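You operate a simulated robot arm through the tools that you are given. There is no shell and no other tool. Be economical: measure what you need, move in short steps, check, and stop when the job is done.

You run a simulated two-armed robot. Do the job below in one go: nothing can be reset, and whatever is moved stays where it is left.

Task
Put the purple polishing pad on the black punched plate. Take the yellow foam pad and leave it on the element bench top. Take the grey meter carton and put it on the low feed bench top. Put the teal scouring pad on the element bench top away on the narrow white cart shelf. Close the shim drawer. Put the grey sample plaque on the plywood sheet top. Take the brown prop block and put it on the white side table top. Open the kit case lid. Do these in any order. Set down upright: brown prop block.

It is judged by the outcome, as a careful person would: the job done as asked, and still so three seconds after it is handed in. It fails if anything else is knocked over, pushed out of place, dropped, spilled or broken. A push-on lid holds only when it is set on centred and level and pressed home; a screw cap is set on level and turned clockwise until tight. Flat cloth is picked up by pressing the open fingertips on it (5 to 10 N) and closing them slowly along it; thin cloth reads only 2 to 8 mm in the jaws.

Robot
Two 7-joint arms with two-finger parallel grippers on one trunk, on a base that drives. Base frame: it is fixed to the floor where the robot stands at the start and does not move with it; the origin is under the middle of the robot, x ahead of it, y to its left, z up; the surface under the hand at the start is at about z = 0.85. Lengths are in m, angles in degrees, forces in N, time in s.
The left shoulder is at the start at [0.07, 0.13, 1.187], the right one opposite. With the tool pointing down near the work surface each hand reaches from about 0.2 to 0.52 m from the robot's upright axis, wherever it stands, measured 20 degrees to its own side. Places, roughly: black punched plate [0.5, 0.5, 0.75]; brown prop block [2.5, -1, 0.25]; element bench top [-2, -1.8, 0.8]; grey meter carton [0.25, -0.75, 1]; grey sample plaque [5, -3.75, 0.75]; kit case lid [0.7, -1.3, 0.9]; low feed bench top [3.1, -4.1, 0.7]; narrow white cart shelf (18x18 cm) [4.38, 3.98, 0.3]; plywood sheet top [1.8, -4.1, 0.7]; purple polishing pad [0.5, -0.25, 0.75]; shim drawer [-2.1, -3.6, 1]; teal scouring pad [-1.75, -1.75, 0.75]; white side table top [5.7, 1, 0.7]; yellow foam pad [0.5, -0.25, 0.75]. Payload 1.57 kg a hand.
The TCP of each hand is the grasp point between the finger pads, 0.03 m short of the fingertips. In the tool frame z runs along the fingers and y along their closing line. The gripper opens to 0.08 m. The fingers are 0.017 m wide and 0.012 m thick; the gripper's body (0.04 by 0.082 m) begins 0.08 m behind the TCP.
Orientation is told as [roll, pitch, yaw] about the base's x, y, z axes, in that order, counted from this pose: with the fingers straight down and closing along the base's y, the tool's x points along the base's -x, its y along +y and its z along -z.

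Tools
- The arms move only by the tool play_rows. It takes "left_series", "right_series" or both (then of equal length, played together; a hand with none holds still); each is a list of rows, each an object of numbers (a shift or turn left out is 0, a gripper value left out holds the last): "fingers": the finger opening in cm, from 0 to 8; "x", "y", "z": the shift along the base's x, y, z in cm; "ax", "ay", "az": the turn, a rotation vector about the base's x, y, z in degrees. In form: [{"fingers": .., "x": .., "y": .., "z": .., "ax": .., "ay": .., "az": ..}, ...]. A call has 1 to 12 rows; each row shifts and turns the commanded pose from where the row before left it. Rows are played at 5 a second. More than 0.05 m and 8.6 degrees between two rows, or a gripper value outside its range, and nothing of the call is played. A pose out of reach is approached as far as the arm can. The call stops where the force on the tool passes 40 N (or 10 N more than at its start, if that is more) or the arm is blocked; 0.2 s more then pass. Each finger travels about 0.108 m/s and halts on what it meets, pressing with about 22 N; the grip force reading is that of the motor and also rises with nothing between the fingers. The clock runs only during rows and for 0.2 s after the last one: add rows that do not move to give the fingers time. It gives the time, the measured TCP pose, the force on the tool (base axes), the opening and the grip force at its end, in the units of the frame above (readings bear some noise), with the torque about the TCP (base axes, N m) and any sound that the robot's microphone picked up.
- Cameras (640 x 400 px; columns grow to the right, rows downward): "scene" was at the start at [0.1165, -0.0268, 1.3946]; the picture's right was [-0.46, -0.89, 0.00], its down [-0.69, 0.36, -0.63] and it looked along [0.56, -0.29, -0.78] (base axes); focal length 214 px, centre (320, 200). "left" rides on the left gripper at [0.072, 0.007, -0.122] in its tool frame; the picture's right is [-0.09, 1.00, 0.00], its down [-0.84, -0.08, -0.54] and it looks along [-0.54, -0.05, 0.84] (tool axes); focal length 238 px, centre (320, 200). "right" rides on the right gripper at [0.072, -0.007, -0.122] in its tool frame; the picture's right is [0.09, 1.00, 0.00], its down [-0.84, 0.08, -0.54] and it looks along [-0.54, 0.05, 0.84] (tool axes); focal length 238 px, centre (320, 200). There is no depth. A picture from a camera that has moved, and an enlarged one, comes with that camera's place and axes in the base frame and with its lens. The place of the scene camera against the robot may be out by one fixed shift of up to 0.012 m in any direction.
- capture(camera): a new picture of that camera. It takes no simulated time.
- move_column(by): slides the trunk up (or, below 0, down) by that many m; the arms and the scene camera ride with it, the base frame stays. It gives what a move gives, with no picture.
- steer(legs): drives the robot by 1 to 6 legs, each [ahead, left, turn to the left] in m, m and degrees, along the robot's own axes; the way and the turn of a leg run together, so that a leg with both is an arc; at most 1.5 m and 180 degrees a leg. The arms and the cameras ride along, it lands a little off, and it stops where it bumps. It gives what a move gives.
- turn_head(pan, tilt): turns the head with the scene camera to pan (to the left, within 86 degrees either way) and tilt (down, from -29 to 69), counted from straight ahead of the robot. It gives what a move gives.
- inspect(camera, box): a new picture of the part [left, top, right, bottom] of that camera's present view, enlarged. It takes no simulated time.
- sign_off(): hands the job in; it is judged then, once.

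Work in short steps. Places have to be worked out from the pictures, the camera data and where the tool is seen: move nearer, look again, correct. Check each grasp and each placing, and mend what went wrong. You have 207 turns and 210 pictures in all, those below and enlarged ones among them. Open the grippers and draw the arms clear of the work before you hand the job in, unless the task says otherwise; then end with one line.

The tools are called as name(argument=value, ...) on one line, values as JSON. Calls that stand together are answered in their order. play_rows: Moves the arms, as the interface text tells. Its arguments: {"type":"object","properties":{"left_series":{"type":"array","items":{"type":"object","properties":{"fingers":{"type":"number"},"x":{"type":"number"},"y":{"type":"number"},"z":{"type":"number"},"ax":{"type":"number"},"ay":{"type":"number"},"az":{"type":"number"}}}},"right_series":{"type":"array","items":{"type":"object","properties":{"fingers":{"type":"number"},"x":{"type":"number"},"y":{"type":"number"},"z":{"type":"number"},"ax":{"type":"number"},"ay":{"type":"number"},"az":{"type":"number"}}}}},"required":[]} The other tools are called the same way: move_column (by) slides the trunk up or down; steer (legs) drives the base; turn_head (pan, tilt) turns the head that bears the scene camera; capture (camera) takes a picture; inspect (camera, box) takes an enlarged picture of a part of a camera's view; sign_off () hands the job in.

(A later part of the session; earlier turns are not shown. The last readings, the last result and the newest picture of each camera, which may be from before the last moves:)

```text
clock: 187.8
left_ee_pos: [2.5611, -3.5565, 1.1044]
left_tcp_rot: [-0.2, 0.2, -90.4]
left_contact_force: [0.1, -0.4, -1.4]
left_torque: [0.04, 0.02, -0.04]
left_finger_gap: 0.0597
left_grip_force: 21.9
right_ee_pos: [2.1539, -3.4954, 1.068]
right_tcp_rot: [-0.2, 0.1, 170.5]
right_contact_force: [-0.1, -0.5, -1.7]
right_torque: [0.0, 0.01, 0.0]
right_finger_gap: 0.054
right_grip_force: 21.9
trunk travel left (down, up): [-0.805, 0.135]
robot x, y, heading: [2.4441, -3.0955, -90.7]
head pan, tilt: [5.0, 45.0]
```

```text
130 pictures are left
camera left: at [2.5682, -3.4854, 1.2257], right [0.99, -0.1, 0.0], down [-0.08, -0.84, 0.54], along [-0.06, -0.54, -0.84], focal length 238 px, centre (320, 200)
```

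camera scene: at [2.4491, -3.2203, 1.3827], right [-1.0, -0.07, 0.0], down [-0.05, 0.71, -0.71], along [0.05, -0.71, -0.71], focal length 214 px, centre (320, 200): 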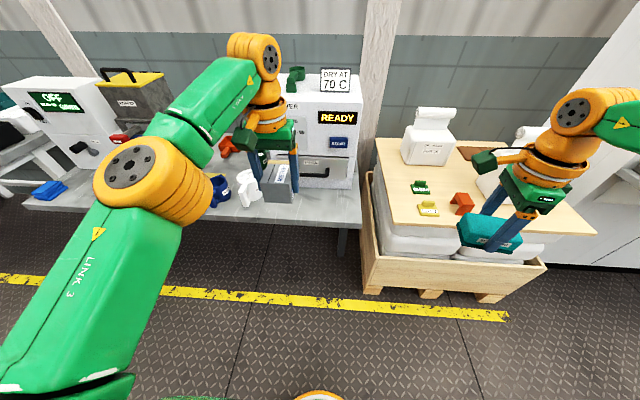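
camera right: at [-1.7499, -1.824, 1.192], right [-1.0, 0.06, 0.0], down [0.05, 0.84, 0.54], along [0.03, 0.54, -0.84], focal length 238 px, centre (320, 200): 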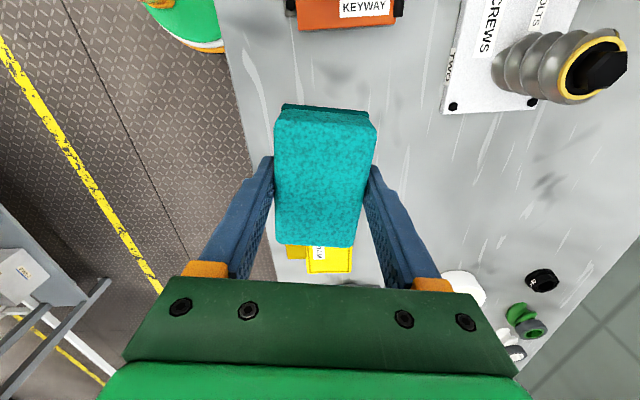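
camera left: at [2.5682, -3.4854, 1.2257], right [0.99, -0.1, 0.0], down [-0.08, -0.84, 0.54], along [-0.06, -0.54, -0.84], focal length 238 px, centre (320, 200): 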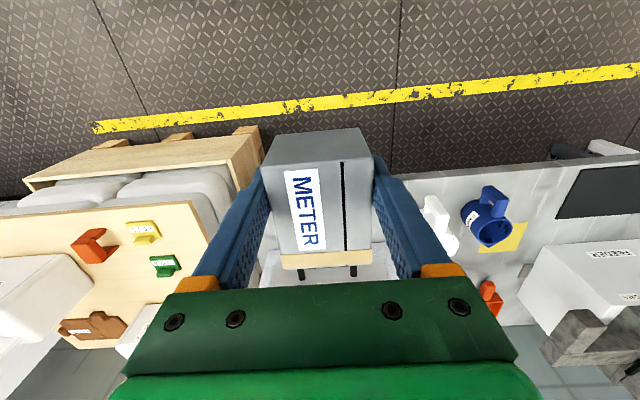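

Bench top is z≈0.70 with its front edge at y≈-3.78. Target for the carton: [2.55,-3.87], clear of the mug at x≈2.83 and the dryer (y≈-3.99). I drive 0.3 ahead and lower the trunk.

steer(legs=[[0.3, 0, 0]])

move_column(by=-0.14)

capture(camera="left")

capture(camera="scene")

```text
clock: 189.8
left_ee_pos: [2.5542, -3.8461, 1.104]
left_tcp_rot: [-0.1, 0.0, -90.8]
left_contact_force: [-0.2, 1.3, -1.3]
left_torque: [0.03, 0.01, -0.02]
left_finger_gap: 0.0598
left_grip_force: 21.9
right_ee_pos: [2.1475, -3.7824, 1.0703]
right_tcp_rot: [0.1, 0.1, 170.2]
right_contact_force: [0.1, -0.3, -0.8]
right_torque: [0.02, 0.0, 0.03]
right_finger_gap: 0.0544
right_grip_force: 22.5
trunk travel left (down, up): [-0.805, 0.135]
robot x, y, heading: [2.4413, -3.3848, -91.1]
head pan, tilt: [5.0, 45.0]
```

```text
clock: 191.5
left_ee_pos: [2.5533, -3.8474, 0.9629]
left_tcp_rot: [-0.1, 0.0, -90.8]
left_contact_force: [-0.1, -0.5, -2.1]
left_torque: [0.01, 0.01, -0.03]
left_finger_gap: 0.0599
left_grip_force: 22.1
right_ee_pos: [2.1462, -3.7836, 0.928]
right_tcp_rot: [-0.1, 0.1, 170.2]
right_contact_force: [0.4, -0.1, -0.5]
right_torque: [-0.02, 0.0, 0.02]
right_finger_gap: 0.0542
right_grip_force: 21.4
trunk travel left (down, up): [-0.665, 0.275]
robot x, y, heading: [2.4408, -3.3861, -90.8]
head pan, tilt: [5.0, 45.0]
```

```text
129 pictures are left
camera left: at [2.5614, -3.7757, 1.0859], right [0.99, -0.11, 0.0], down [-0.09, -0.84, 0.54], along [-0.06, -0.54, -0.84], focal length 238 px, centre (320, 200)
```

left: 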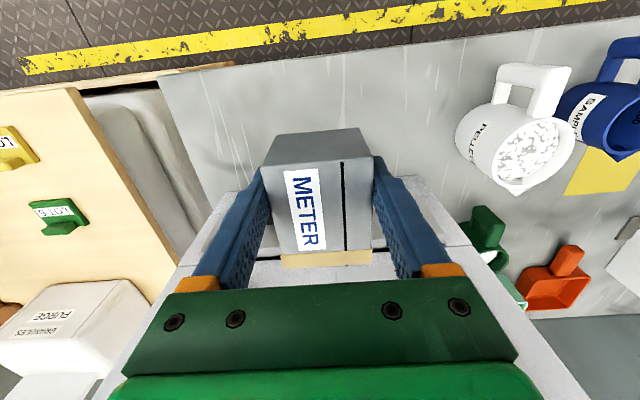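

```text
128 pictures are left
camera scene: at [2.4436, -3.5099, 1.2427], right [-1.0, -0.07, 0.0], down [-0.05, 0.71, -0.71], along [0.05, -0.71, -0.71], focal length 214 px, centre (320, 200)
```

scene: 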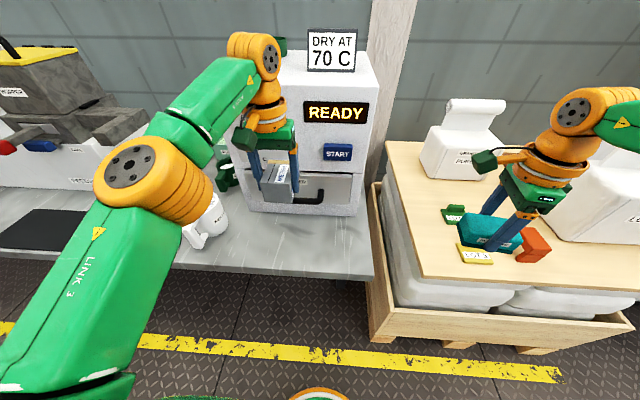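

Clear of mug, dryer and plywood items. I lower the carton to just above the bench.

play_rows(left_series=[{"z": -4}, {"z": -4}, {"z": -4}, {"z": -4}, {"z": -3}, {"z": -1}])

capture(camera="left")

```text
clock: 192.9
left_ee_pos: [2.5537, -3.8459, 0.7628]
left_tcp_rot: [-0.2, 0.1, -90.8]
left_contact_force: [-1.3, -1.3, -2.0]
left_torque: [0.01, 0.03, 0.02]
left_finger_gap: 0.0598
left_grip_force: 22.6
right_ee_pos: [2.1471, -3.7839, 0.9289]
right_tcp_rot: [-0.3, 0.2, 170.2]
right_contact_force: [1.0, -0.5, -0.1]
right_torque: [-0.03, 0.0, 0.01]
right_finger_gap: 0.0538
right_grip_force: 22.2
trunk travel left (down, up): [-0.665, 0.275]
robot x, y, heading: [2.4402, -3.387, -91.0]
head pan, tilt: [5.0, 45.0]
```

```text
127 pictures are left
camera left: at [2.5612, -3.7748, 0.8841], right [0.99, -0.11, 0.0], down [-0.09, -0.84, 0.54], along [-0.06, -0.54, -0.84], focal length 238 px, centre (320, 200)
```

left: 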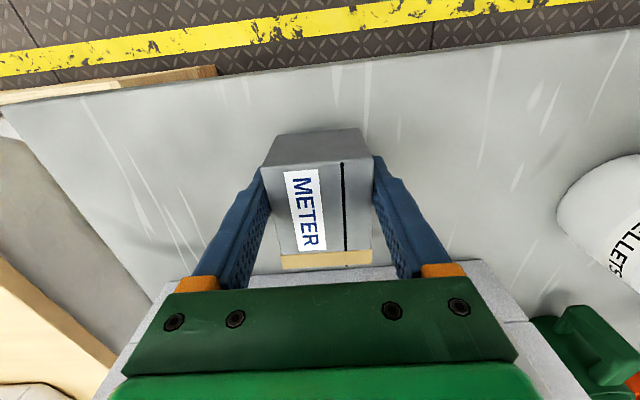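

Lower in small steps until touch.

play_rows(left_series=[{"z": -0.7}, {"z": -0.4}, {"z": -0.4}, {"z": -0.3}])

```text
clock: 193.9
left_ee_pos: [2.552, -3.8454, 0.7463]
left_tcp_rot: [-0.2, -0.1, -90.8]
left_contact_force: [0.5, -1.8, 5.8]
left_torque: [-0.48, -0.23, -0.02]
left_finger_gap: 0.0598
left_grip_force: 22.0
right_ee_pos: [2.1477, -3.7821, 0.9286]
right_tcp_rot: [-0.1, 0.1, 170.2]
right_contact_force: [0.2, 0.2, -1.3]
right_torque: [0.02, 0.0, 0.0]
right_finger_gap: 0.0541
right_grip_force: 22.0
trunk travel left (down, up): [-0.665, 0.275]
robot x, y, heading: [2.4419, -3.3865, -91.2]
head pan, tilt: [5.0, 45.0]
```

Touching. Release and rise.

play_rows(left_series=[{"fingers": 7}, {"fingers": 8}, {}, {"z": 2}, {"z": 4}, {"z": 4}, {"z": 4}, {"z": 4}])

capture(camera="left")

```text
clock: 195.7
left_ee_pos: [2.5508, -3.8476, 0.9254]
left_tcp_rot: [-0.2, 0.0, -90.8]
left_contact_force: [0.0, 0.3, -0.4]
left_torque: [0.01, -0.02, -0.03]
left_finger_gap: 0.08
left_grip_force: 0.1
right_ee_pos: [2.1467, -3.7837, 0.9291]
right_tcp_rot: [-0.2, 0.1, 170.2]
right_contact_force: [0.6, 0.6, 0.2]
right_torque: [0.0, 0.01, 0.02]
right_finger_gap: 0.0539
right_grip_force: 21.7
trunk travel left (down, up): [-0.665, 0.275]
robot x, y, heading: [2.4424, -3.3849, -91.2]
head pan, tilt: [5.0, 45.0]
```

```text
126 pictures are left
camera left: at [2.5602, -3.7754, 1.048], right [0.99, -0.11, 0.0], down [-0.09, -0.84, 0.54], along [-0.06, -0.54, -0.84], focal length 238 px, centre (320, 200)
```

left: 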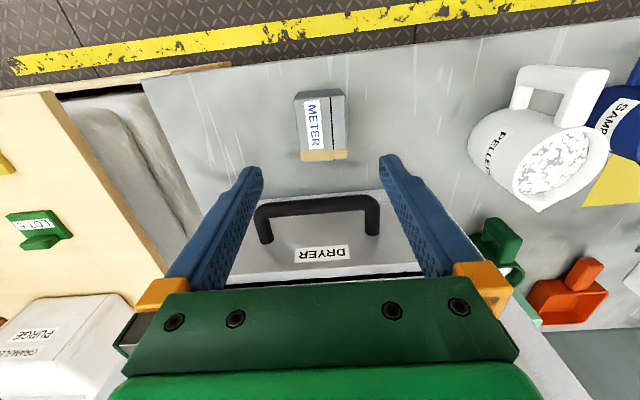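

Carton stands on the feed bench. Next the grey sample plaque near [5,-3.75]: raise, back off, and strafe toward x≈4.8.

move_column(by=0.14)

steer(legs=[[-0.6, 0, 0], [0, 1.2, 0], [0, 1.2, 0]])

turn_head(pan=0, tilt=30)

capture(camera="scene")

```text
clock: 197.4
left_ee_pos: [2.5525, -3.8459, 1.0648]
left_tcp_rot: [-0.1, 0.1, -90.9]
left_contact_force: [0.5, -0.7, -0.7]
left_torque: [0.01, 0.01, -0.02]
left_finger_gap: 0.0799
left_grip_force: 0.1
right_ee_pos: [2.1471, -3.785, 1.0688]
right_tcp_rot: [-0.1, 0.1, 170.2]
right_contact_force: [-0.1, 0.3, -0.8]
right_torque: [-0.01, 0.0, -0.02]
right_finger_gap: 0.054
right_grip_force: 21.8
trunk travel left (down, up): [-0.805, 0.135]
robot x, y, heading: [2.4414, -3.3853, -91.0]
head pan, tilt: [5.0, 45.0]
```

```text
clock: 212.2
left_ee_pos: [4.9902, -3.3311, 1.0645]
left_tcp_rot: [-0.1, 0.0, -91.7]
left_contact_force: [0.2, 1.0, 0.1]
left_torque: [-0.02, 0.03, 0.01]
left_finger_gap: 0.0801
left_grip_force: 0.1
right_ee_pos: [4.5871, -3.2616, 1.0681]
right_tcp_rot: [-0.1, 0.0, 169.3]
right_contact_force: [0.4, 0.3, -0.3]
right_torque: [-0.01, 0.0, -0.03]
right_finger_gap: 0.0543
right_grip_force: 21.6
trunk travel left (down, up): [-0.805, 0.135]
robot x, y, heading: [4.8882, -2.866, -92.0]
head pan, tilt: [5.0, 45.0]
```

```text
clock: 213.0
left_ee_pos: [4.9907, -3.3317, 1.0666]
left_tcp_rot: [0.0, 0.1, -91.8]
left_contact_force: [0.1, 0.1, 0.5]
left_torque: [-0.06, -0.01, -0.01]
left_finger_gap: 0.0803
left_grip_force: 0.0
right_ee_pos: [4.5877, -3.2614, 1.0672]
right_tcp_rot: [0.0, 0.1, 169.1]
right_contact_force: [0.0, -0.7, -1.0]
right_torque: [-0.02, 0.01, 0.02]
right_finger_gap: 0.0541
right_grip_force: 22.1
trunk travel left (down, up): [-0.805, 0.135]
robot x, y, heading: [4.8888, -2.8671, -92.1]
head pan, tilt: [0.0, 30.0]
```

```text
125 pictures are left
camera scene: at [4.8806, -3.0009, 1.4053], right [-1.0, 0.04, 0.0], down [0.02, 0.5, -0.87], along [-0.03, -0.86, -0.5], focal length 214 px, centre (320, 200)
```

scene: 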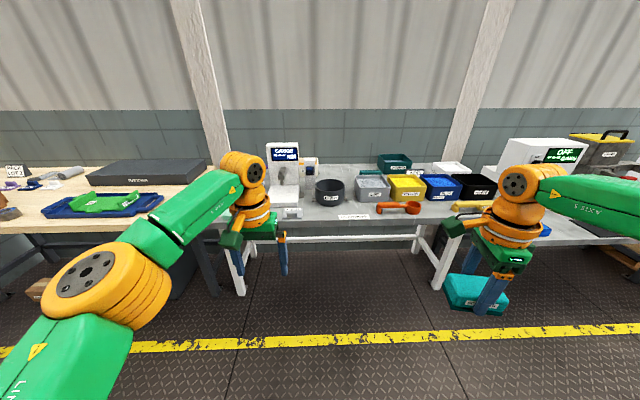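

The plaque should be about pixel (287,210), near the left hand. I enlarge there and also use the left camera.

inspect(camera="scene", box=[200, 130, 440, 270])

capture(camera="left")

```text
2.67 times, centred on (320, 200) of scene
camera zoom: at [4.8806, -3.0009, 1.4053], right [-1.0, 0.04, 0.0], down [0.02, 0.5, -0.87], along [-0.03, -0.86, -0.5], focal length 572 px, centre (320, 200)
```

zoom: 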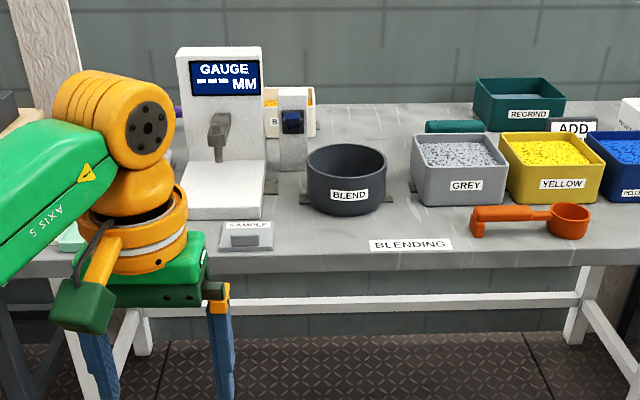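

```text
123 pictures are left
camera left: at [5.0009, -3.2602, 1.1872], right [0.99, -0.12, 0.0], down [-0.1, -0.83, 0.54], along [-0.07, -0.54, -0.84], focal length 238 px, centre (320, 200)
```

left: 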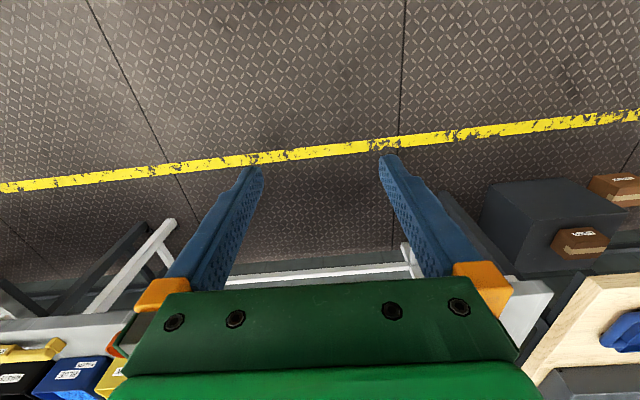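

The plaque (grey, labelled SAMPLE, with a small block handle) lies near [5.0,-4.0]. I drive 0.45 closer.

steer(legs=[[0.45, 0, 2]])

capture(camera="left")

inspect(camera="scene", box=[180, 150, 420, 300])

```text
clock: 215.7
left_ee_pos: [5.0088, -3.7725, 1.0661]
left_tcp_rot: [0.0, 0.0, -89.0]
left_contact_force: [-0.2, 0.8, 0.3]
left_torque: [0.01, 0.03, -0.01]
left_finger_gap: 0.08
left_grip_force: 0.1
right_ee_pos: [4.6015, -3.7225, 1.0693]
right_tcp_rot: [-0.1, 0.1, 172.0]
right_contact_force: [0.1, -0.4, 0.0]
right_torque: [-0.02, 0.02, 0.0]
right_finger_gap: 0.0542
right_grip_force: 22.0
trunk travel left (down, up): [-0.805, 0.135]
robot x, y, heading: [4.8848, -3.3162, -89.3]
head pan, tilt: [0.0, 30.0]
```

```text
122 pictures are left
camera left: at [5.0143, -3.7008, 1.1878], right [1.0, -0.07, 0.0], down [-0.06, -0.84, 0.54], along [-0.04, -0.54, -0.84], focal length 238 px, centre (320, 200)
```

left: 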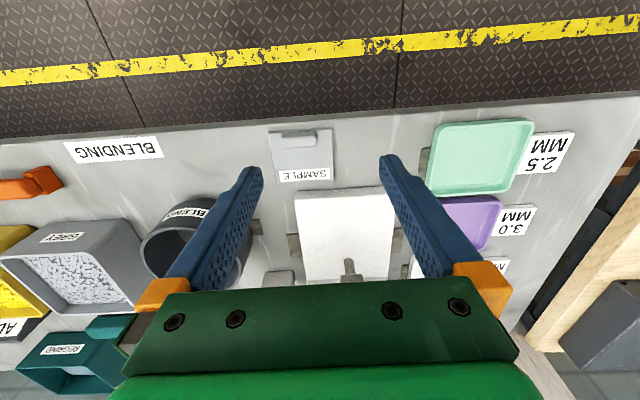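

```text
2.67 times, centred on (300, 225) of scene
camera zoom: at [4.882, -3.4473, 1.4056], right [-1.0, -0.01, 0.0], down [-0.01, 0.5, -0.87], along [0.01, -0.87, -0.5], focal length 572 px, centre (373, 133)
```

zoom: 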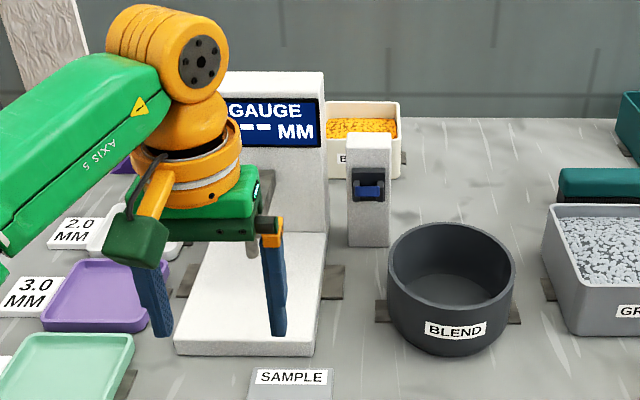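

Triangulating the label between the two cameras gives the bench at z≈0.83 and the label at [4.977,-3.88]. I zoom on the plaque handle.

inspect(camera="left", box=[240, 110, 360, 200])

turn_head(pan=0, tilt=50)

inspect(camera="scene", box=[220, 130, 380, 250])

```text
4.44 times, centred on (300, 155) of left
camera zoom: at [5.0143, -3.7008, 1.1878], right [1.0, -0.07, 0.0], down [-0.06, -0.84, 0.54], along [-0.04, -0.54, -0.84], focal length 1059 px, centre (409, 400)
```

zoom: 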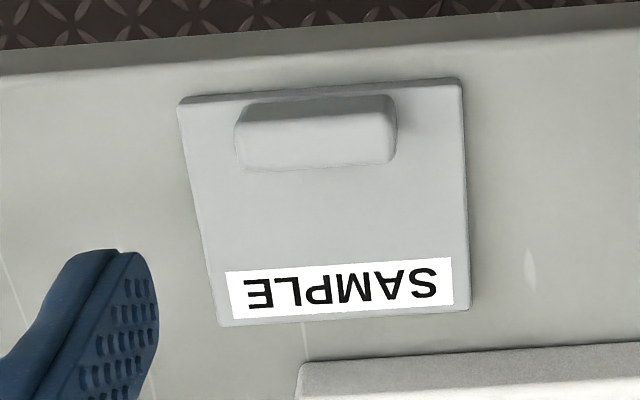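

```text
clock: 216.5
left_ee_pos: [5.0093, -3.7744, 1.065]
left_tcp_rot: [0.0, 0.0, -89.0]
left_contact_force: [-0.4, 0.2, 0.3]
left_torque: [0.01, -0.01, -0.02]
left_finger_gap: 0.0803
left_grip_force: 0.0
right_ee_pos: [4.6016, -3.7234, 1.0688]
right_tcp_rot: [-0.1, 0.1, 172.0]
right_contact_force: [-0.2, 0.7, -1.4]
right_torque: [-0.04, -0.02, -0.02]
right_finger_gap: 0.0541
right_grip_force: 22.2
trunk travel left (down, up): [-0.805, 0.135]
robot x, y, heading: [4.8823, -3.3151, -89.3]
head pan, tilt: [0.0, 50.0]
```

```text
3.33 times, centred on (300, 190) of scene
camera zoom: at [4.8818, -3.4362, 1.3759], right [-1.0, -0.01, 0.0], down [-0.01, 0.77, -0.64], along [0.01, -0.64, -0.77], focal length 715 px, centre (387, 233)
```

zoom: 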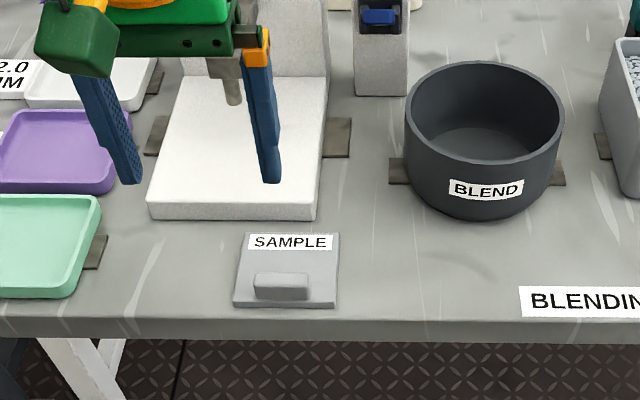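

The handle block is centred at about [4.977,-3.814], ~5.3 cm along x and 2 cm deep. I edge 4 cm closer and bring the left hand above it.

steer(legs=[[0.05, 0, 0]])

play_rows(left_series=[{"x": -1.7}, {"x": -1.6, "y": 0.8, "z": -2}, {"z": -4}, {"z": -4}])

capture(camera="left")

```text
clock: 217.4
left_ee_pos: [5.0088, -3.8169, 1.0692]
left_tcp_rot: [-0.1, -0.3, -89.1]
left_contact_force: [-0.6, 1.2, -0.1]
left_torque: [-0.08, 0.02, 0.04]
left_finger_gap: 0.0799
left_grip_force: 0.1
right_ee_pos: [4.6029, -3.766, 1.0712]
right_tcp_rot: [0.3, 0.1, 172.0]
right_contact_force: [0.4, 0.4, -0.4]
right_torque: [-0.05, 0.02, 0.02]
right_finger_gap: 0.0541
right_grip_force: 21.6
trunk travel left (down, up): [-0.805, 0.135]
robot x, y, heading: [4.8835, -3.3671, -89.3]
head pan, tilt: [0.0, 50.0]
```

```text
clock: 218.4
left_ee_pos: [4.9759, -3.816, 0.9641]
left_tcp_rot: [0.0, 0.1, -88.9]
left_contact_force: [-0.1, 0.0, 0.2]
left_torque: [0.0, 0.01, 0.02]
left_finger_gap: 0.0801
left_grip_force: 0.0
right_ee_pos: [4.6028, -3.7737, 1.0668]
right_tcp_rot: [-0.2, 0.1, 172.1]
right_contact_force: [0.6, -0.6, -0.4]
right_torque: [0.0, -0.02, 0.0]
right_finger_gap: 0.0541
right_grip_force: 22.5
trunk travel left (down, up): [-0.805, 0.135]
robot x, y, heading: [4.8826, -3.3646, -89.2]
head pan, tilt: [0.0, 50.0]
```

```text
118 pictures are left
camera left: at [4.9813, -3.7455, 1.0865], right [1.0, -0.07, 0.0], down [-0.06, -0.84, 0.54], along [-0.04, -0.54, -0.84], focal length 238 px, centre (320, 200)
```

left: 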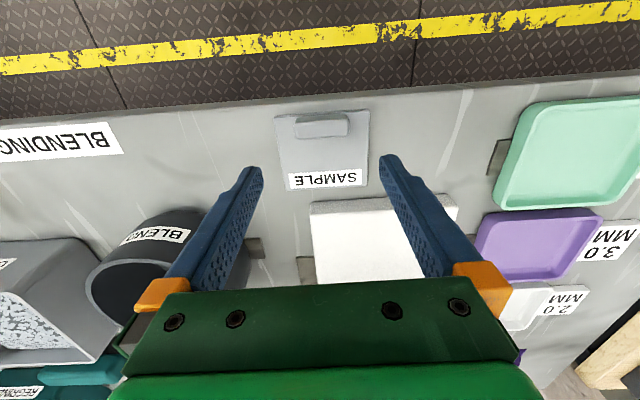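

Aligned. Lower 7 cm and look.

play_rows(left_series=[{"y": 0.2, "z": -4}, {"z": -3}])

capture(camera="left")

```text
clock: 219.0
left_ee_pos: [4.9748, -3.8159, 0.8941]
left_tcp_rot: [-0.1, 0.0, -88.8]
left_contact_force: [0.2, -0.8, -0.5]
left_torque: [0.02, 0.0, 0.02]
left_finger_gap: 0.0802
left_grip_force: 0.0
right_ee_pos: [4.6021, -3.7723, 1.0678]
right_tcp_rot: [-0.2, 0.1, 172.1]
right_contact_force: [-0.4, -0.1, -0.8]
right_torque: [-0.03, -0.01, -0.02]
right_finger_gap: 0.0541
right_grip_force: 22.0
trunk travel left (down, up): [-0.805, 0.135]
robot x, y, heading: [4.8799, -3.366, -89.1]
head pan, tilt: [0.0, 50.0]
```

```text
117 pictures are left
camera left: at [4.9802, -3.7441, 1.017], right [1.0, -0.07, 0.0], down [-0.06, -0.84, 0.54], along [-0.04, -0.54, -0.84], focal length 238 px, centre (320, 200)
```

left: 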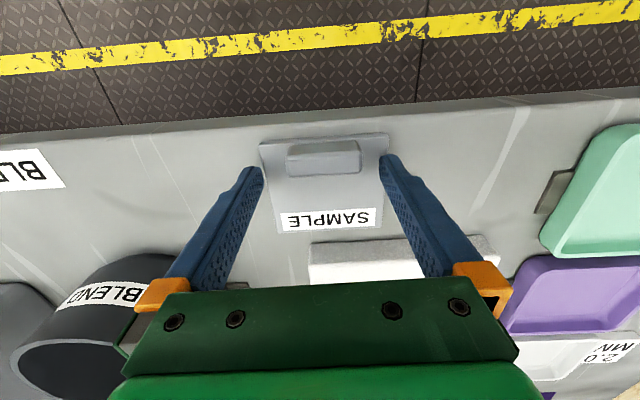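

Tips are just above the handle. I lower 2 cm carefully.

play_rows(left_series=[{"z": -1}, {"z": -0.6}, {"z": -0.4}])

capture(camera="left")

```text
clock: 219.6
left_ee_pos: [4.9739, -3.814, 0.8891]
left_tcp_rot: [-0.3, -1.1, -88.9]
left_contact_force: [0.3, 4.8, 21.1]
left_torque: [0.22, -0.54, 0.07]
left_finger_gap: 0.0801
left_grip_force: 0.1
right_ee_pos: [4.6014, -3.7667, 1.0713]
right_tcp_rot: [0.2, 0.2, 172.0]
right_contact_force: [0.2, 0.4, 0.1]
right_torque: [0.01, -0.01, 0.01]
right_finger_gap: 0.0544
right_grip_force: 21.6
trunk travel left (down, up): [-0.805, 0.135]
robot x, y, heading: [4.8803, -3.3682, -89.1]
head pan, tilt: [0.0, 50.0]
stopped in row 2 (left hand): the force on the tool passed its limit at 50 N (the readings are from after the stop); the commanded pose is now the measured one
```

```text
116 pictures are left
camera left: at [4.9806, -3.7396, 1.01], right [1.0, -0.07, 0.0], down [-0.06, -0.83, 0.56], along [-0.04, -0.56, -0.83], focal length 238 px, centre (320, 200)
```

left: 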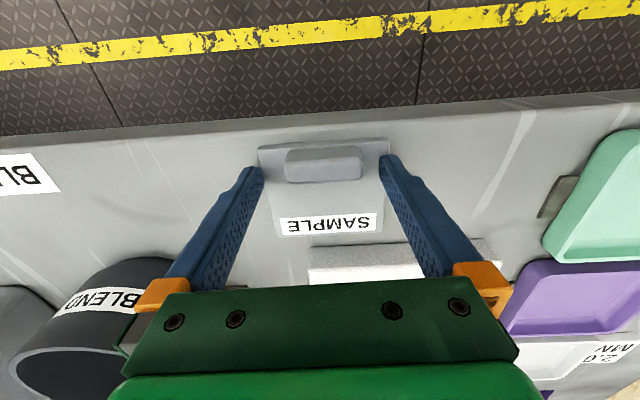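

The tips rest on the plaque surface (z≈0.857; bench is 0.85). I ease up 3 mm and close on the handle.

play_rows(left_series=[{"z": 0.3, "ay": 0}, {"fingers": 6}, {"fingers": 5}, {"fingers": 4}, {"fingers": 4}, {"fingers": 4}])

capture(camera="left")

```text
clock: 221.0
left_ee_pos: [4.9738, -3.8152, 0.8896]
left_tcp_rot: [-0.2, -0.8, -89.0]
left_contact_force: [-1.9, 0.0, 12.6]
left_torque: [0.06, -0.1, 0.05]
left_finger_gap: 0.0475
left_grip_force: 21.2
right_ee_pos: [4.6008, -3.77, 1.0686]
right_tcp_rot: [0.0, 0.2, 172.0]
right_contact_force: [-0.3, -0.3, -0.3]
right_torque: [-0.03, -0.01, 0.03]
right_finger_gap: 0.0541
right_grip_force: 22.2
trunk travel left (down, up): [-0.805, 0.135]
robot x, y, heading: [4.8817, -3.369, -89.1]
head pan, tilt: [0.0, 50.0]
```

```text
115 pictures are left
camera left: at [4.9797, -3.7425, 1.0106], right [1.0, -0.07, 0.0], down [-0.06, -0.83, 0.55], along [-0.04, -0.55, -0.83], focal length 238 px, centre (320, 200)
```

left: 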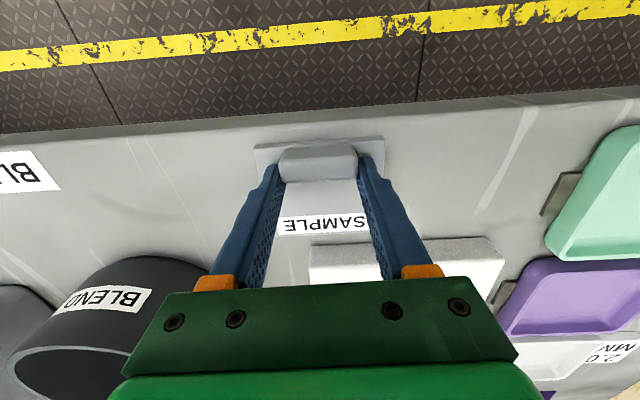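

Gripped at 4.75 cm. Lift slowly and check for slip.

play_rows(left_series=[{"z": 1}, {"z": 2}, {"z": 4}, {"z": 4}, {"z": 4}])

capture(camera="left")

capture(camera="scene")

```text
clock: 222.2
left_ee_pos: [4.9778, -3.8167, 1.0417]
left_tcp_rot: [-0.3, -0.5, -88.9]
left_contact_force: [0.3, -0.2, 0.0]
left_torque: [0.0, 0.0, -0.01]
left_finger_gap: 0.0469
left_grip_force: 21.8
right_ee_pos: [4.6019, -3.7717, 1.0695]
right_tcp_rot: [-0.1, 0.1, 172.1]
right_contact_force: [0.2, -0.5, -0.7]
right_torque: [-0.01, -0.03, -0.02]
right_finger_gap: 0.054
right_grip_force: 22.3
trunk travel left (down, up): [-0.805, 0.135]
robot x, y, heading: [4.8854, -3.3661, -89.2]
head pan, tilt: [0.0, 50.0]
```

```text
114 pictures are left
camera left: at [4.9833, -3.7445, 1.1628], right [1.0, -0.07, 0.0], down [-0.06, -0.83, 0.55], along [-0.04, -0.55, -0.83], focal length 238 px, centre (320, 200)
```

left: 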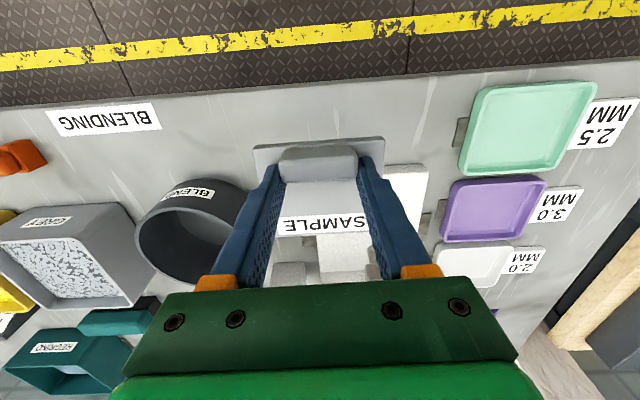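

```text
113 pictures are left
camera scene: at [4.882, -3.4845, 1.3759], right [-1.0, -0.01, 0.0], down [-0.01, 0.77, -0.64], along [0.01, -0.64, -0.77], focal length 214 px, centre (320, 200)
```

scene: 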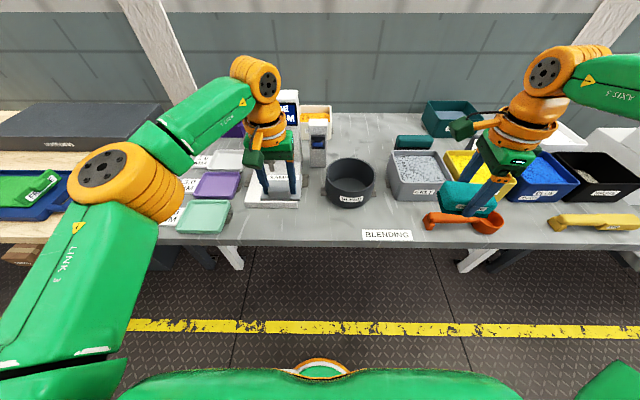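

The plaque is lifted firmly. I back off and strafe back to the crate with the plywood sheet.

steer(legs=[[-0.55, 0, 0], [0, -1.5, 0], [0, -1.4, 0]])

turn_head(pan=0, tilt=35)

capture(camera="scene")

```text
clock: 239.0
left_ee_pos: [2.0348, -3.2518, 1.0401]
left_tcp_rot: [-0.2, -0.7, -91.6]
left_contact_force: [-0.1, -0.2, 0.2]
left_torque: [-0.01, 0.03, 0.01]
left_finger_gap: 0.0468
left_grip_force: 22.1
right_ee_pos: [1.663, -3.1878, 1.0673]
right_tcp_rot: [-0.1, 0.1, 169.4]
right_contact_force: [0.4, 0.0, -0.3]
right_torque: [-0.02, 0.01, -0.04]
right_finger_gap: 0.0541
right_grip_force: 21.6
trunk travel left (down, up): [-0.805, 0.135]
robot x, y, heading: [1.9618, -2.7934, -91.9]
head pan, tilt: [0.0, 50.0]
```

```text
clock: 239.8
left_ee_pos: [2.0345, -3.2502, 1.041]
left_tcp_rot: [-0.2, -0.7, -91.5]
left_contact_force: [-0.5, 0.7, 0.5]
left_torque: [0.04, -0.01, -0.02]
left_finger_gap: 0.0471
left_grip_force: 22.2
right_ee_pos: [1.6626, -3.1876, 1.0683]
right_tcp_rot: [-0.2, 0.1, 169.4]
right_contact_force: [-0.3, 0.3, -0.7]
right_torque: [-0.02, -0.01, 0.0]
right_finger_gap: 0.0543
right_grip_force: 22.1
trunk travel left (down, up): [-0.805, 0.135]
robot x, y, heading: [1.961, -2.7949, -92.0]
head pan, tilt: [0.0, 35.0]
```

```text
112 pictures are left
camera scene: at [1.9549, -2.9249, 1.3975], right [-1.0, 0.03, 0.0], down [0.02, 0.57, -0.82], along [-0.03, -0.82, -0.57], focal length 214 px, centre (320, 200)
```

scene: 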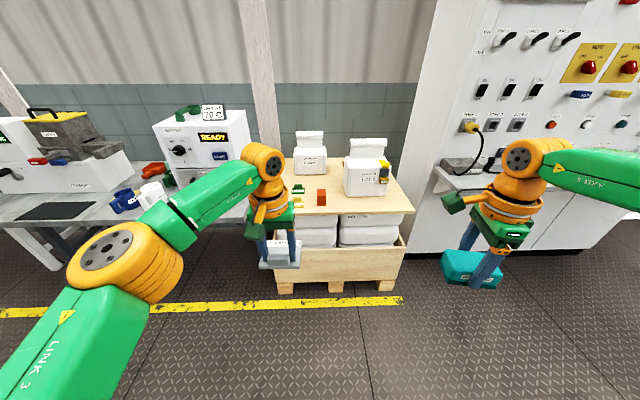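

inspect(camera="scene", box=[260, 120, 430, 226])

```text
3.76 times, centred on (345, 173) of scene
camera zoom: at [1.9549, -2.9249, 1.3975], right [-1.0, 0.03, 0.0], down [0.02, 0.57, -0.82], along [-0.03, -0.82, -0.57], focal length 807 px, centre (226, 302)
```

zoom: 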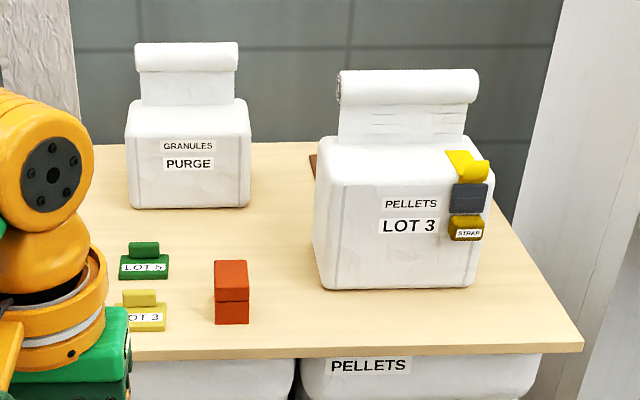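

The sheet's front strip before the LOT 3 bag is free: x 1.5–1.88, y −3.78 to −3.93 (z≈0.72). I'll set the plaque with its handle at about [1.70,-3.815]. Drive there.

steer(legs=[[0, -0.36, 2], [0.5, 0, 0]])

turn_head(pan=10, tilt=45)

capture(camera="scene")

capture(camera="left")

```text
clock: 244.6
left_ee_pos: [1.705, -3.747, 1.0416]
left_tcp_rot: [-0.2, -0.7, -89.1]
left_contact_force: [0.2, 1.5, -1.2]
left_torque: [0.01, 0.04, 0.0]
left_finger_gap: 0.0469
left_grip_force: 21.8
right_ee_pos: [1.3291, -3.6987, 1.0687]
right_tcp_rot: [-0.2, 0.1, 171.9]
right_contact_force: [-0.6, 0.3, -1.2]
right_torque: [-0.01, -0.04, 0.01]
right_finger_gap: 0.0543
right_grip_force: 21.9
trunk travel left (down, up): [-0.805, 0.135]
robot x, y, heading: [1.6118, -3.2997, -89.1]
head pan, tilt: [0.0, 35.0]
```

```text
clock: 245.3
left_ee_pos: [1.7039, -3.7466, 1.0403]
left_tcp_rot: [-0.2, -0.6, -89.1]
left_contact_force: [-0.3, -0.1, -0.7]
left_torque: [0.02, 0.0, -0.02]
left_finger_gap: 0.0468
left_grip_force: 22.0
right_ee_pos: [1.3307, -3.6989, 1.0691]
right_tcp_rot: [-0.3, 0.1, 172.0]
right_contact_force: [-0.1, 0.2, -0.5]
right_torque: [0.01, -0.02, 0.03]
right_finger_gap: 0.0539
right_grip_force: 22.2
trunk travel left (down, up): [-0.805, 0.135]
robot x, y, heading: [1.6121, -3.2928, -89.5]
head pan, tilt: [10.0, 45.0]
```

```text
110 pictures are left
camera scene: at [1.6252, -3.4163, 1.3828], right [-0.98, -0.18, 0.0], down [-0.13, 0.7, -0.71], along [0.13, -0.7, -0.71], focal length 214 px, centre (320, 200)
```

scene: 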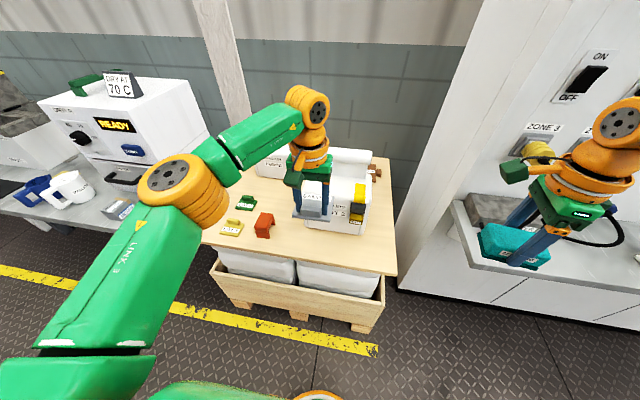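

```text
109 pictures are left
camera left: at [1.7114, -3.6736, 1.162], right [1.0, -0.08, 0.0], down [-0.06, -0.83, 0.55], along [-0.04, -0.55, -0.83], focal length 238 px, centre (320, 200)
```

left: 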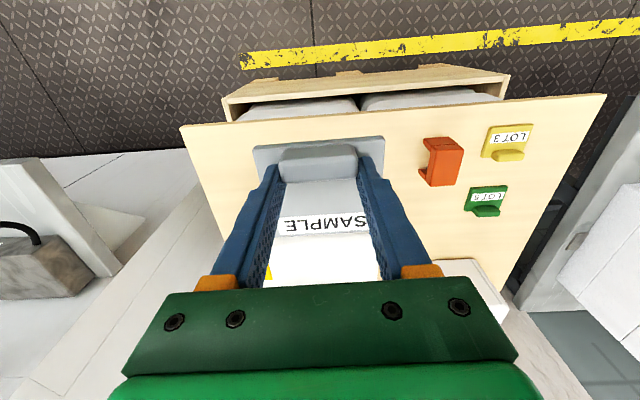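

The right hand is near the cabinet ledge, so I draw it in toward the robot first, then edge ahead 6.5 cm and lower the trunk.

play_rows(right_series=[{"y": 4, "x": 1}, {"y": 4, "x": 1}, {"y": 4, "x": 1}])

steer(legs=[[0.068, 0, 0]])

move_column(by=-0.13)

capture(camera="left")

capture(camera="scene")

```text
clock: 246.2
left_ee_pos: [1.7052, -3.7462, 1.0411]
left_tcp_rot: [-0.1, -0.7, -89.1]
left_contact_force: [0.4, 0.2, -0.1]
left_torque: [0.0, -0.02, 0.03]
left_finger_gap: 0.047
left_grip_force: 21.9
right_ee_pos: [1.3599, -3.5798, 1.0689]
right_tcp_rot: [0.0, 0.2, 171.8]
right_contact_force: [-0.9, 0.0, -0.9]
right_torque: [-0.01, 0.02, 0.02]
right_finger_gap: 0.054
right_grip_force: 22.1
trunk travel left (down, up): [-0.805, 0.135]
robot x, y, heading: [1.6103, -3.2927, -89.3]
head pan, tilt: [10.0, 45.0]
```

```text
clock: 247.2
left_ee_pos: [1.7067, -3.8075, 1.0438]
left_tcp_rot: [-0.2, -1.0, -89.1]
left_contact_force: [0.3, 0.9, -0.5]
left_torque: [-0.02, -0.04, 0.01]
left_finger_gap: 0.047
left_grip_force: 21.9
right_ee_pos: [1.3605, -3.642, 1.0701]
right_tcp_rot: [0.3, 0.1, 171.9]
right_contact_force: [0.4, 0.7, 0.5]
right_torque: [-0.03, 0.01, 0.01]
right_finger_gap: 0.0539
right_grip_force: 22.7
trunk travel left (down, up): [-0.805, 0.135]
robot x, y, heading: [1.6127, -3.3599, -89.6]
head pan, tilt: [10.0, 45.0]
```

```text
clock: 248.7
left_ee_pos: [1.706, -3.8127, 0.9112]
left_tcp_rot: [-0.2, -0.6, -89.1]
left_contact_force: [-0.1, 0.0, 0.3]
left_torque: [-0.02, 0.0, -0.01]
left_finger_gap: 0.0468
left_grip_force: 22.7
right_ee_pos: [1.361, -3.6455, 0.9373]
right_tcp_rot: [-0.2, 0.1, 171.8]
right_contact_force: [-0.5, 0.6, 0.2]
right_torque: [0.01, -0.05, -0.02]
right_finger_gap: 0.0542
right_grip_force: 21.9
trunk travel left (down, up): [-0.675, 0.265]
robot x, y, heading: [1.614, -3.3621, -89.2]
head pan, tilt: [10.0, 45.0]
```

```text
108 pictures are left
camera left: at [1.7125, -3.7393, 1.0322], right [1.0, -0.08, 0.0], down [-0.06, -0.83, 0.55], along [-0.04, -0.55, -0.83], focal length 238 px, centre (320, 200)
```

left: 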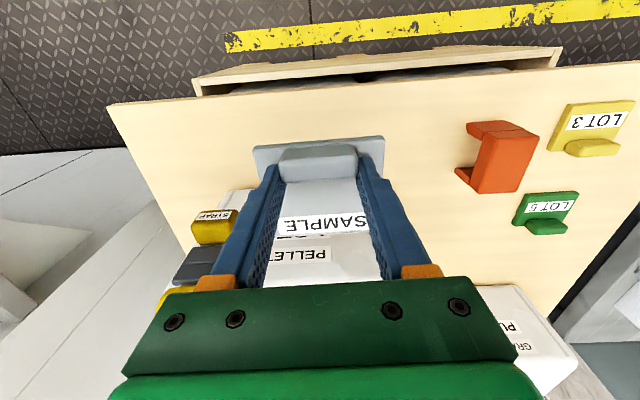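

```text
107 pictures are left
camera scene: at [1.6261, -3.482, 1.2528], right [-0.98, -0.18, 0.0], down [-0.13, 0.7, -0.71], along [0.13, -0.69, -0.71], focal length 214 px, centre (320, 200)
```

scene: 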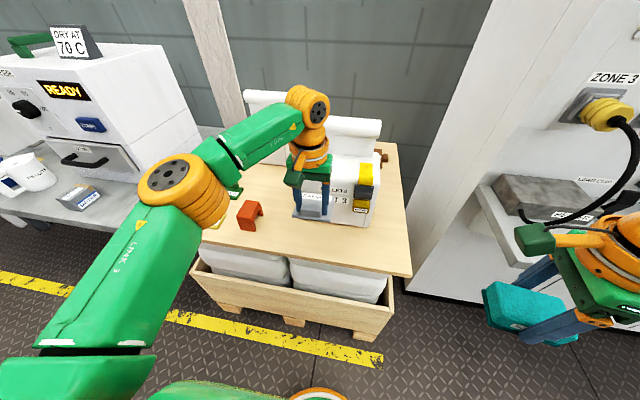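

Bag front is ~4 cm beyond the plaque's far edge. I lower toward the sheet.

play_rows(left_series=[{"z": -4}, {"z": -4}, {"z": -3}, {"z": -2}])

capture(camera="left")

```text
clock: 249.7
left_ee_pos: [1.708, -3.813, 0.7803]
left_tcp_rot: [-0.2, -0.8, -88.9]
left_contact_force: [0.5, -0.2, -0.9]
left_torque: [0.01, -0.02, -0.01]
left_finger_gap: 0.0469
left_grip_force: 22.3
right_ee_pos: [1.3622, -3.6478, 0.9379]
right_tcp_rot: [-0.2, 0.1, 171.9]
right_contact_force: [-0.5, -0.1, -0.3]
right_torque: [0.0, 0.0, -0.01]
right_finger_gap: 0.0543
right_grip_force: 21.5
trunk travel left (down, up): [-0.675, 0.265]
robot x, y, heading: [1.6128, -3.3596, -89.2]
head pan, tilt: [10.0, 45.0]
```

```text
106 pictures are left
camera left: at [1.7137, -3.7396, 0.9015], right [1.0, -0.08, 0.0], down [-0.06, -0.83, 0.55], along [-0.04, -0.55, -0.83], focal length 238 px, centre (320, 200)
```

left: 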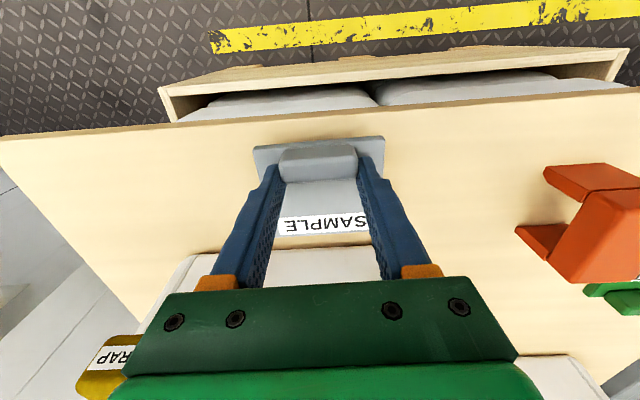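

Good. Small steps down to contact.

play_rows(left_series=[{"z": -0.8}, {"z": -0.5}, {"z": -0.4}, {"z": -0.3}])

```text
clock: 250.7
left_ee_pos: [1.7059, -3.8119, 0.7606]
left_tcp_rot: [-0.2, -0.6, -89.2]
left_contact_force: [0.8, 0.2, -0.5]
left_torque: [0.01, -0.01, -0.02]
left_finger_gap: 0.0472
left_grip_force: 21.6
right_ee_pos: [1.3614, -3.6475, 0.9374]
right_tcp_rot: [-0.1, 0.1, 171.9]
right_contact_force: [-0.1, 0.0, -1.1]
right_torque: [-0.01, 0.0, 0.03]
right_finger_gap: 0.0541
right_grip_force: 22.6
trunk travel left (down, up): [-0.675, 0.265]
robot x, y, heading: [1.6125, -3.3614, -89.3]
head pan, tilt: [10.0, 45.0]
```

No contact yet; continue.

play_rows(left_series=[{"z": -0.4}, {"z": -0.4}, {"z": -0.3}])

```text
clock: 251.3
left_ee_pos: [1.7063, -3.8106, 0.7593]
left_tcp_rot: [-0.4, -1.5, -89.0]
left_contact_force: [-1.0, 3.7, 20.8]
left_torque: [0.53, -0.43, 0.03]
left_finger_gap: 0.0469
left_grip_force: 21.8
right_ee_pos: [1.3604, -3.6423, 0.9403]
right_tcp_rot: [0.2, 0.2, 171.9]
right_contact_force: [0.1, 0.6, -0.9]
right_torque: [-0.02, -0.03, 0.0]
right_finger_gap: 0.0541
right_grip_force: 22.0
trunk travel left (down, up): [-0.675, 0.265]
robot x, y, heading: [1.6128, -3.3615, -89.7]
head pan, tilt: [10.0, 45.0]
stopped in row 3 (left hand): the force on the tool passed its limit at 44 N (the readings are from after the stop); the commanded pose is now the measured one
```

Contact. Release and rise.

play_rows(left_series=[{"z": 0.2}, {"fingers": 6}, {"fingers": 7.5}, {}, {"z": 2}, {"z": 4}, {"z": 4}, {"z": 4}, {"z": 4}])

capture(camera="left")

```text
clock: 253.3
left_ee_pos: [1.7073, -3.8133, 0.9382]
left_tcp_rot: [-0.3, -1.1, -89.0]
left_contact_force: [-0.7, 1.1, 0.6]
left_torque: [-0.03, -0.01, -0.01]
left_finger_gap: 0.0751
left_grip_force: 0.0
right_ee_pos: [1.3607, -3.6473, 0.9387]
right_tcp_rot: [0.0, 0.1, 171.9]
right_contact_force: [-0.3, -0.1, -0.8]
right_torque: [-0.04, 0.01, -0.05]
right_finger_gap: 0.0542
right_grip_force: 21.4
trunk travel left (down, up): [-0.675, 0.265]
robot x, y, heading: [1.6121, -3.3596, -89.2]
head pan, tilt: [10.0, 45.0]
```

```text
105 pictures are left
camera left: at [1.713, -3.7391, 1.0587], right [1.0, -0.08, 0.0], down [-0.06, -0.83, 0.56], along [-0.04, -0.56, -0.83], focal length 238 px, centre (320, 200)
```

left: 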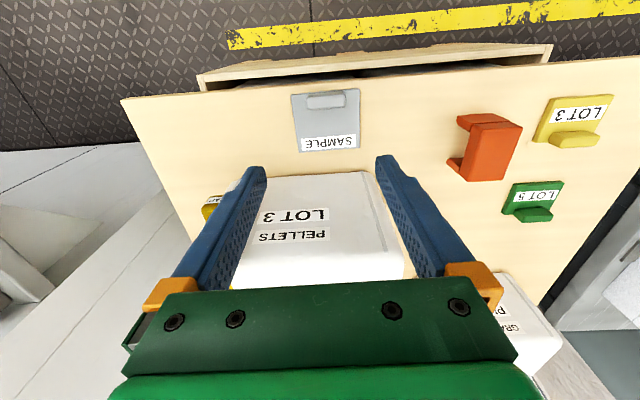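

The plaque lies flat on the plywood. Next the kit case lid, from the far (+x) side of the main bench: back off, turn to heading 180 and move up beside it.

move_column(by=0.13)

steer(legs=[[-0.65, 0, 0], [0, 0, -90], [0, -1.4, 0]])

turn_head(pan=0, tilt=30)

capture(camera="scene")

```text
clock: 254.9
left_ee_pos: [1.7063, -3.8146, 1.0672]
left_tcp_rot: [-0.3, -1.0, -89.0]
left_contact_force: [0.7, 0.1, 0.7]
left_torque: [0.0, 0.01, 0.01]
left_finger_gap: 0.0751
left_grip_force: 0.0
right_ee_pos: [1.3619, -3.6473, 1.0669]
right_tcp_rot: [-0.2, 0.1, 171.8]
right_contact_force: [0.6, -0.1, -0.5]
right_torque: [-0.01, 0.02, -0.06]
right_finger_gap: 0.0541
right_grip_force: 21.6
trunk travel left (down, up): [-0.805, 0.135]
robot x, y, heading: [1.6158, -3.3583, -89.3]
head pan, tilt: [10.0, 45.0]
```

```text
clock: 268.7
left_ee_pos: [1.1151, -1.4733, 1.0673]
left_tcp_rot: [-0.3, -1.1, -177.6]
left_contact_force: [-0.3, 0.3, -0.1]
left_torque: [0.02, -0.01, 0.02]
left_finger_gap: 0.0748
left_grip_force: 0.0
right_ee_pos: [1.2724, -1.124, 1.0684]
right_tcp_rot: [-0.1, 0.1, 83.4]
right_contact_force: [-0.2, -0.3, -1.2]
right_torque: [0.03, 0.02, -0.01]
right_finger_gap: 0.0541
right_grip_force: 22.1
trunk travel left (down, up): [-0.805, 0.135]
robot x, y, heading: [1.5602, -1.3678, -177.9]
head pan, tilt: [10.0, 45.0]
```

```text
clock: 269.5
left_ee_pos: [1.1142, -1.4725, 1.0669]
left_tcp_rot: [-0.3, -1.1, -177.6]
left_contact_force: [0.4, 0.3, 0.2]
left_torque: [0.03, 0.02, -0.02]
left_finger_gap: 0.0749
left_grip_force: 0.0
right_ee_pos: [1.2721, -1.1224, 1.0675]
right_tcp_rot: [-0.1, 0.1, 83.4]
right_contact_force: [-0.2, 0.1, 0.1]
right_torque: [-0.01, 0.01, 0.03]
right_finger_gap: 0.0541
right_grip_force: 21.7
trunk travel left (down, up): [-0.805, 0.135]
robot x, y, heading: [1.5663, -1.3705, -177.9]
head pan, tilt: [0.0, 30.0]
```

```text
104 pictures are left
camera scene: at [1.4234, -1.363, 1.4053], right [-0.04, 1.0, 0.0], down [0.5, 0.02, -0.87], along [-0.86, -0.03, -0.5], focal length 214 px, centre (320, 200)
```

scene: 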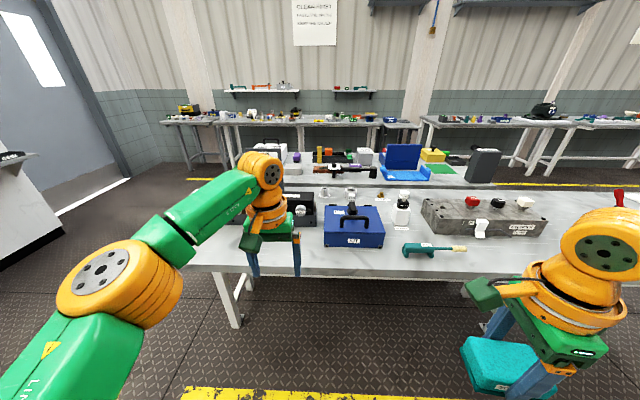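

inspect(camera="scene", box=[280, 170, 440, 270])

```text
4.00 times, centred on (360, 220) of scene
camera zoom: at [1.4234, -1.363, 1.4053], right [-0.04, 1.0, 0.0], down [0.5, 0.02, -0.87], along [-0.86, -0.03, -0.5], focal length 858 px, centre (160, 120)
```

zoom: 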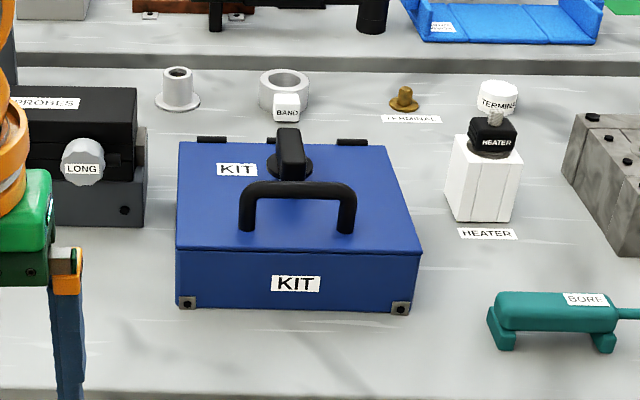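

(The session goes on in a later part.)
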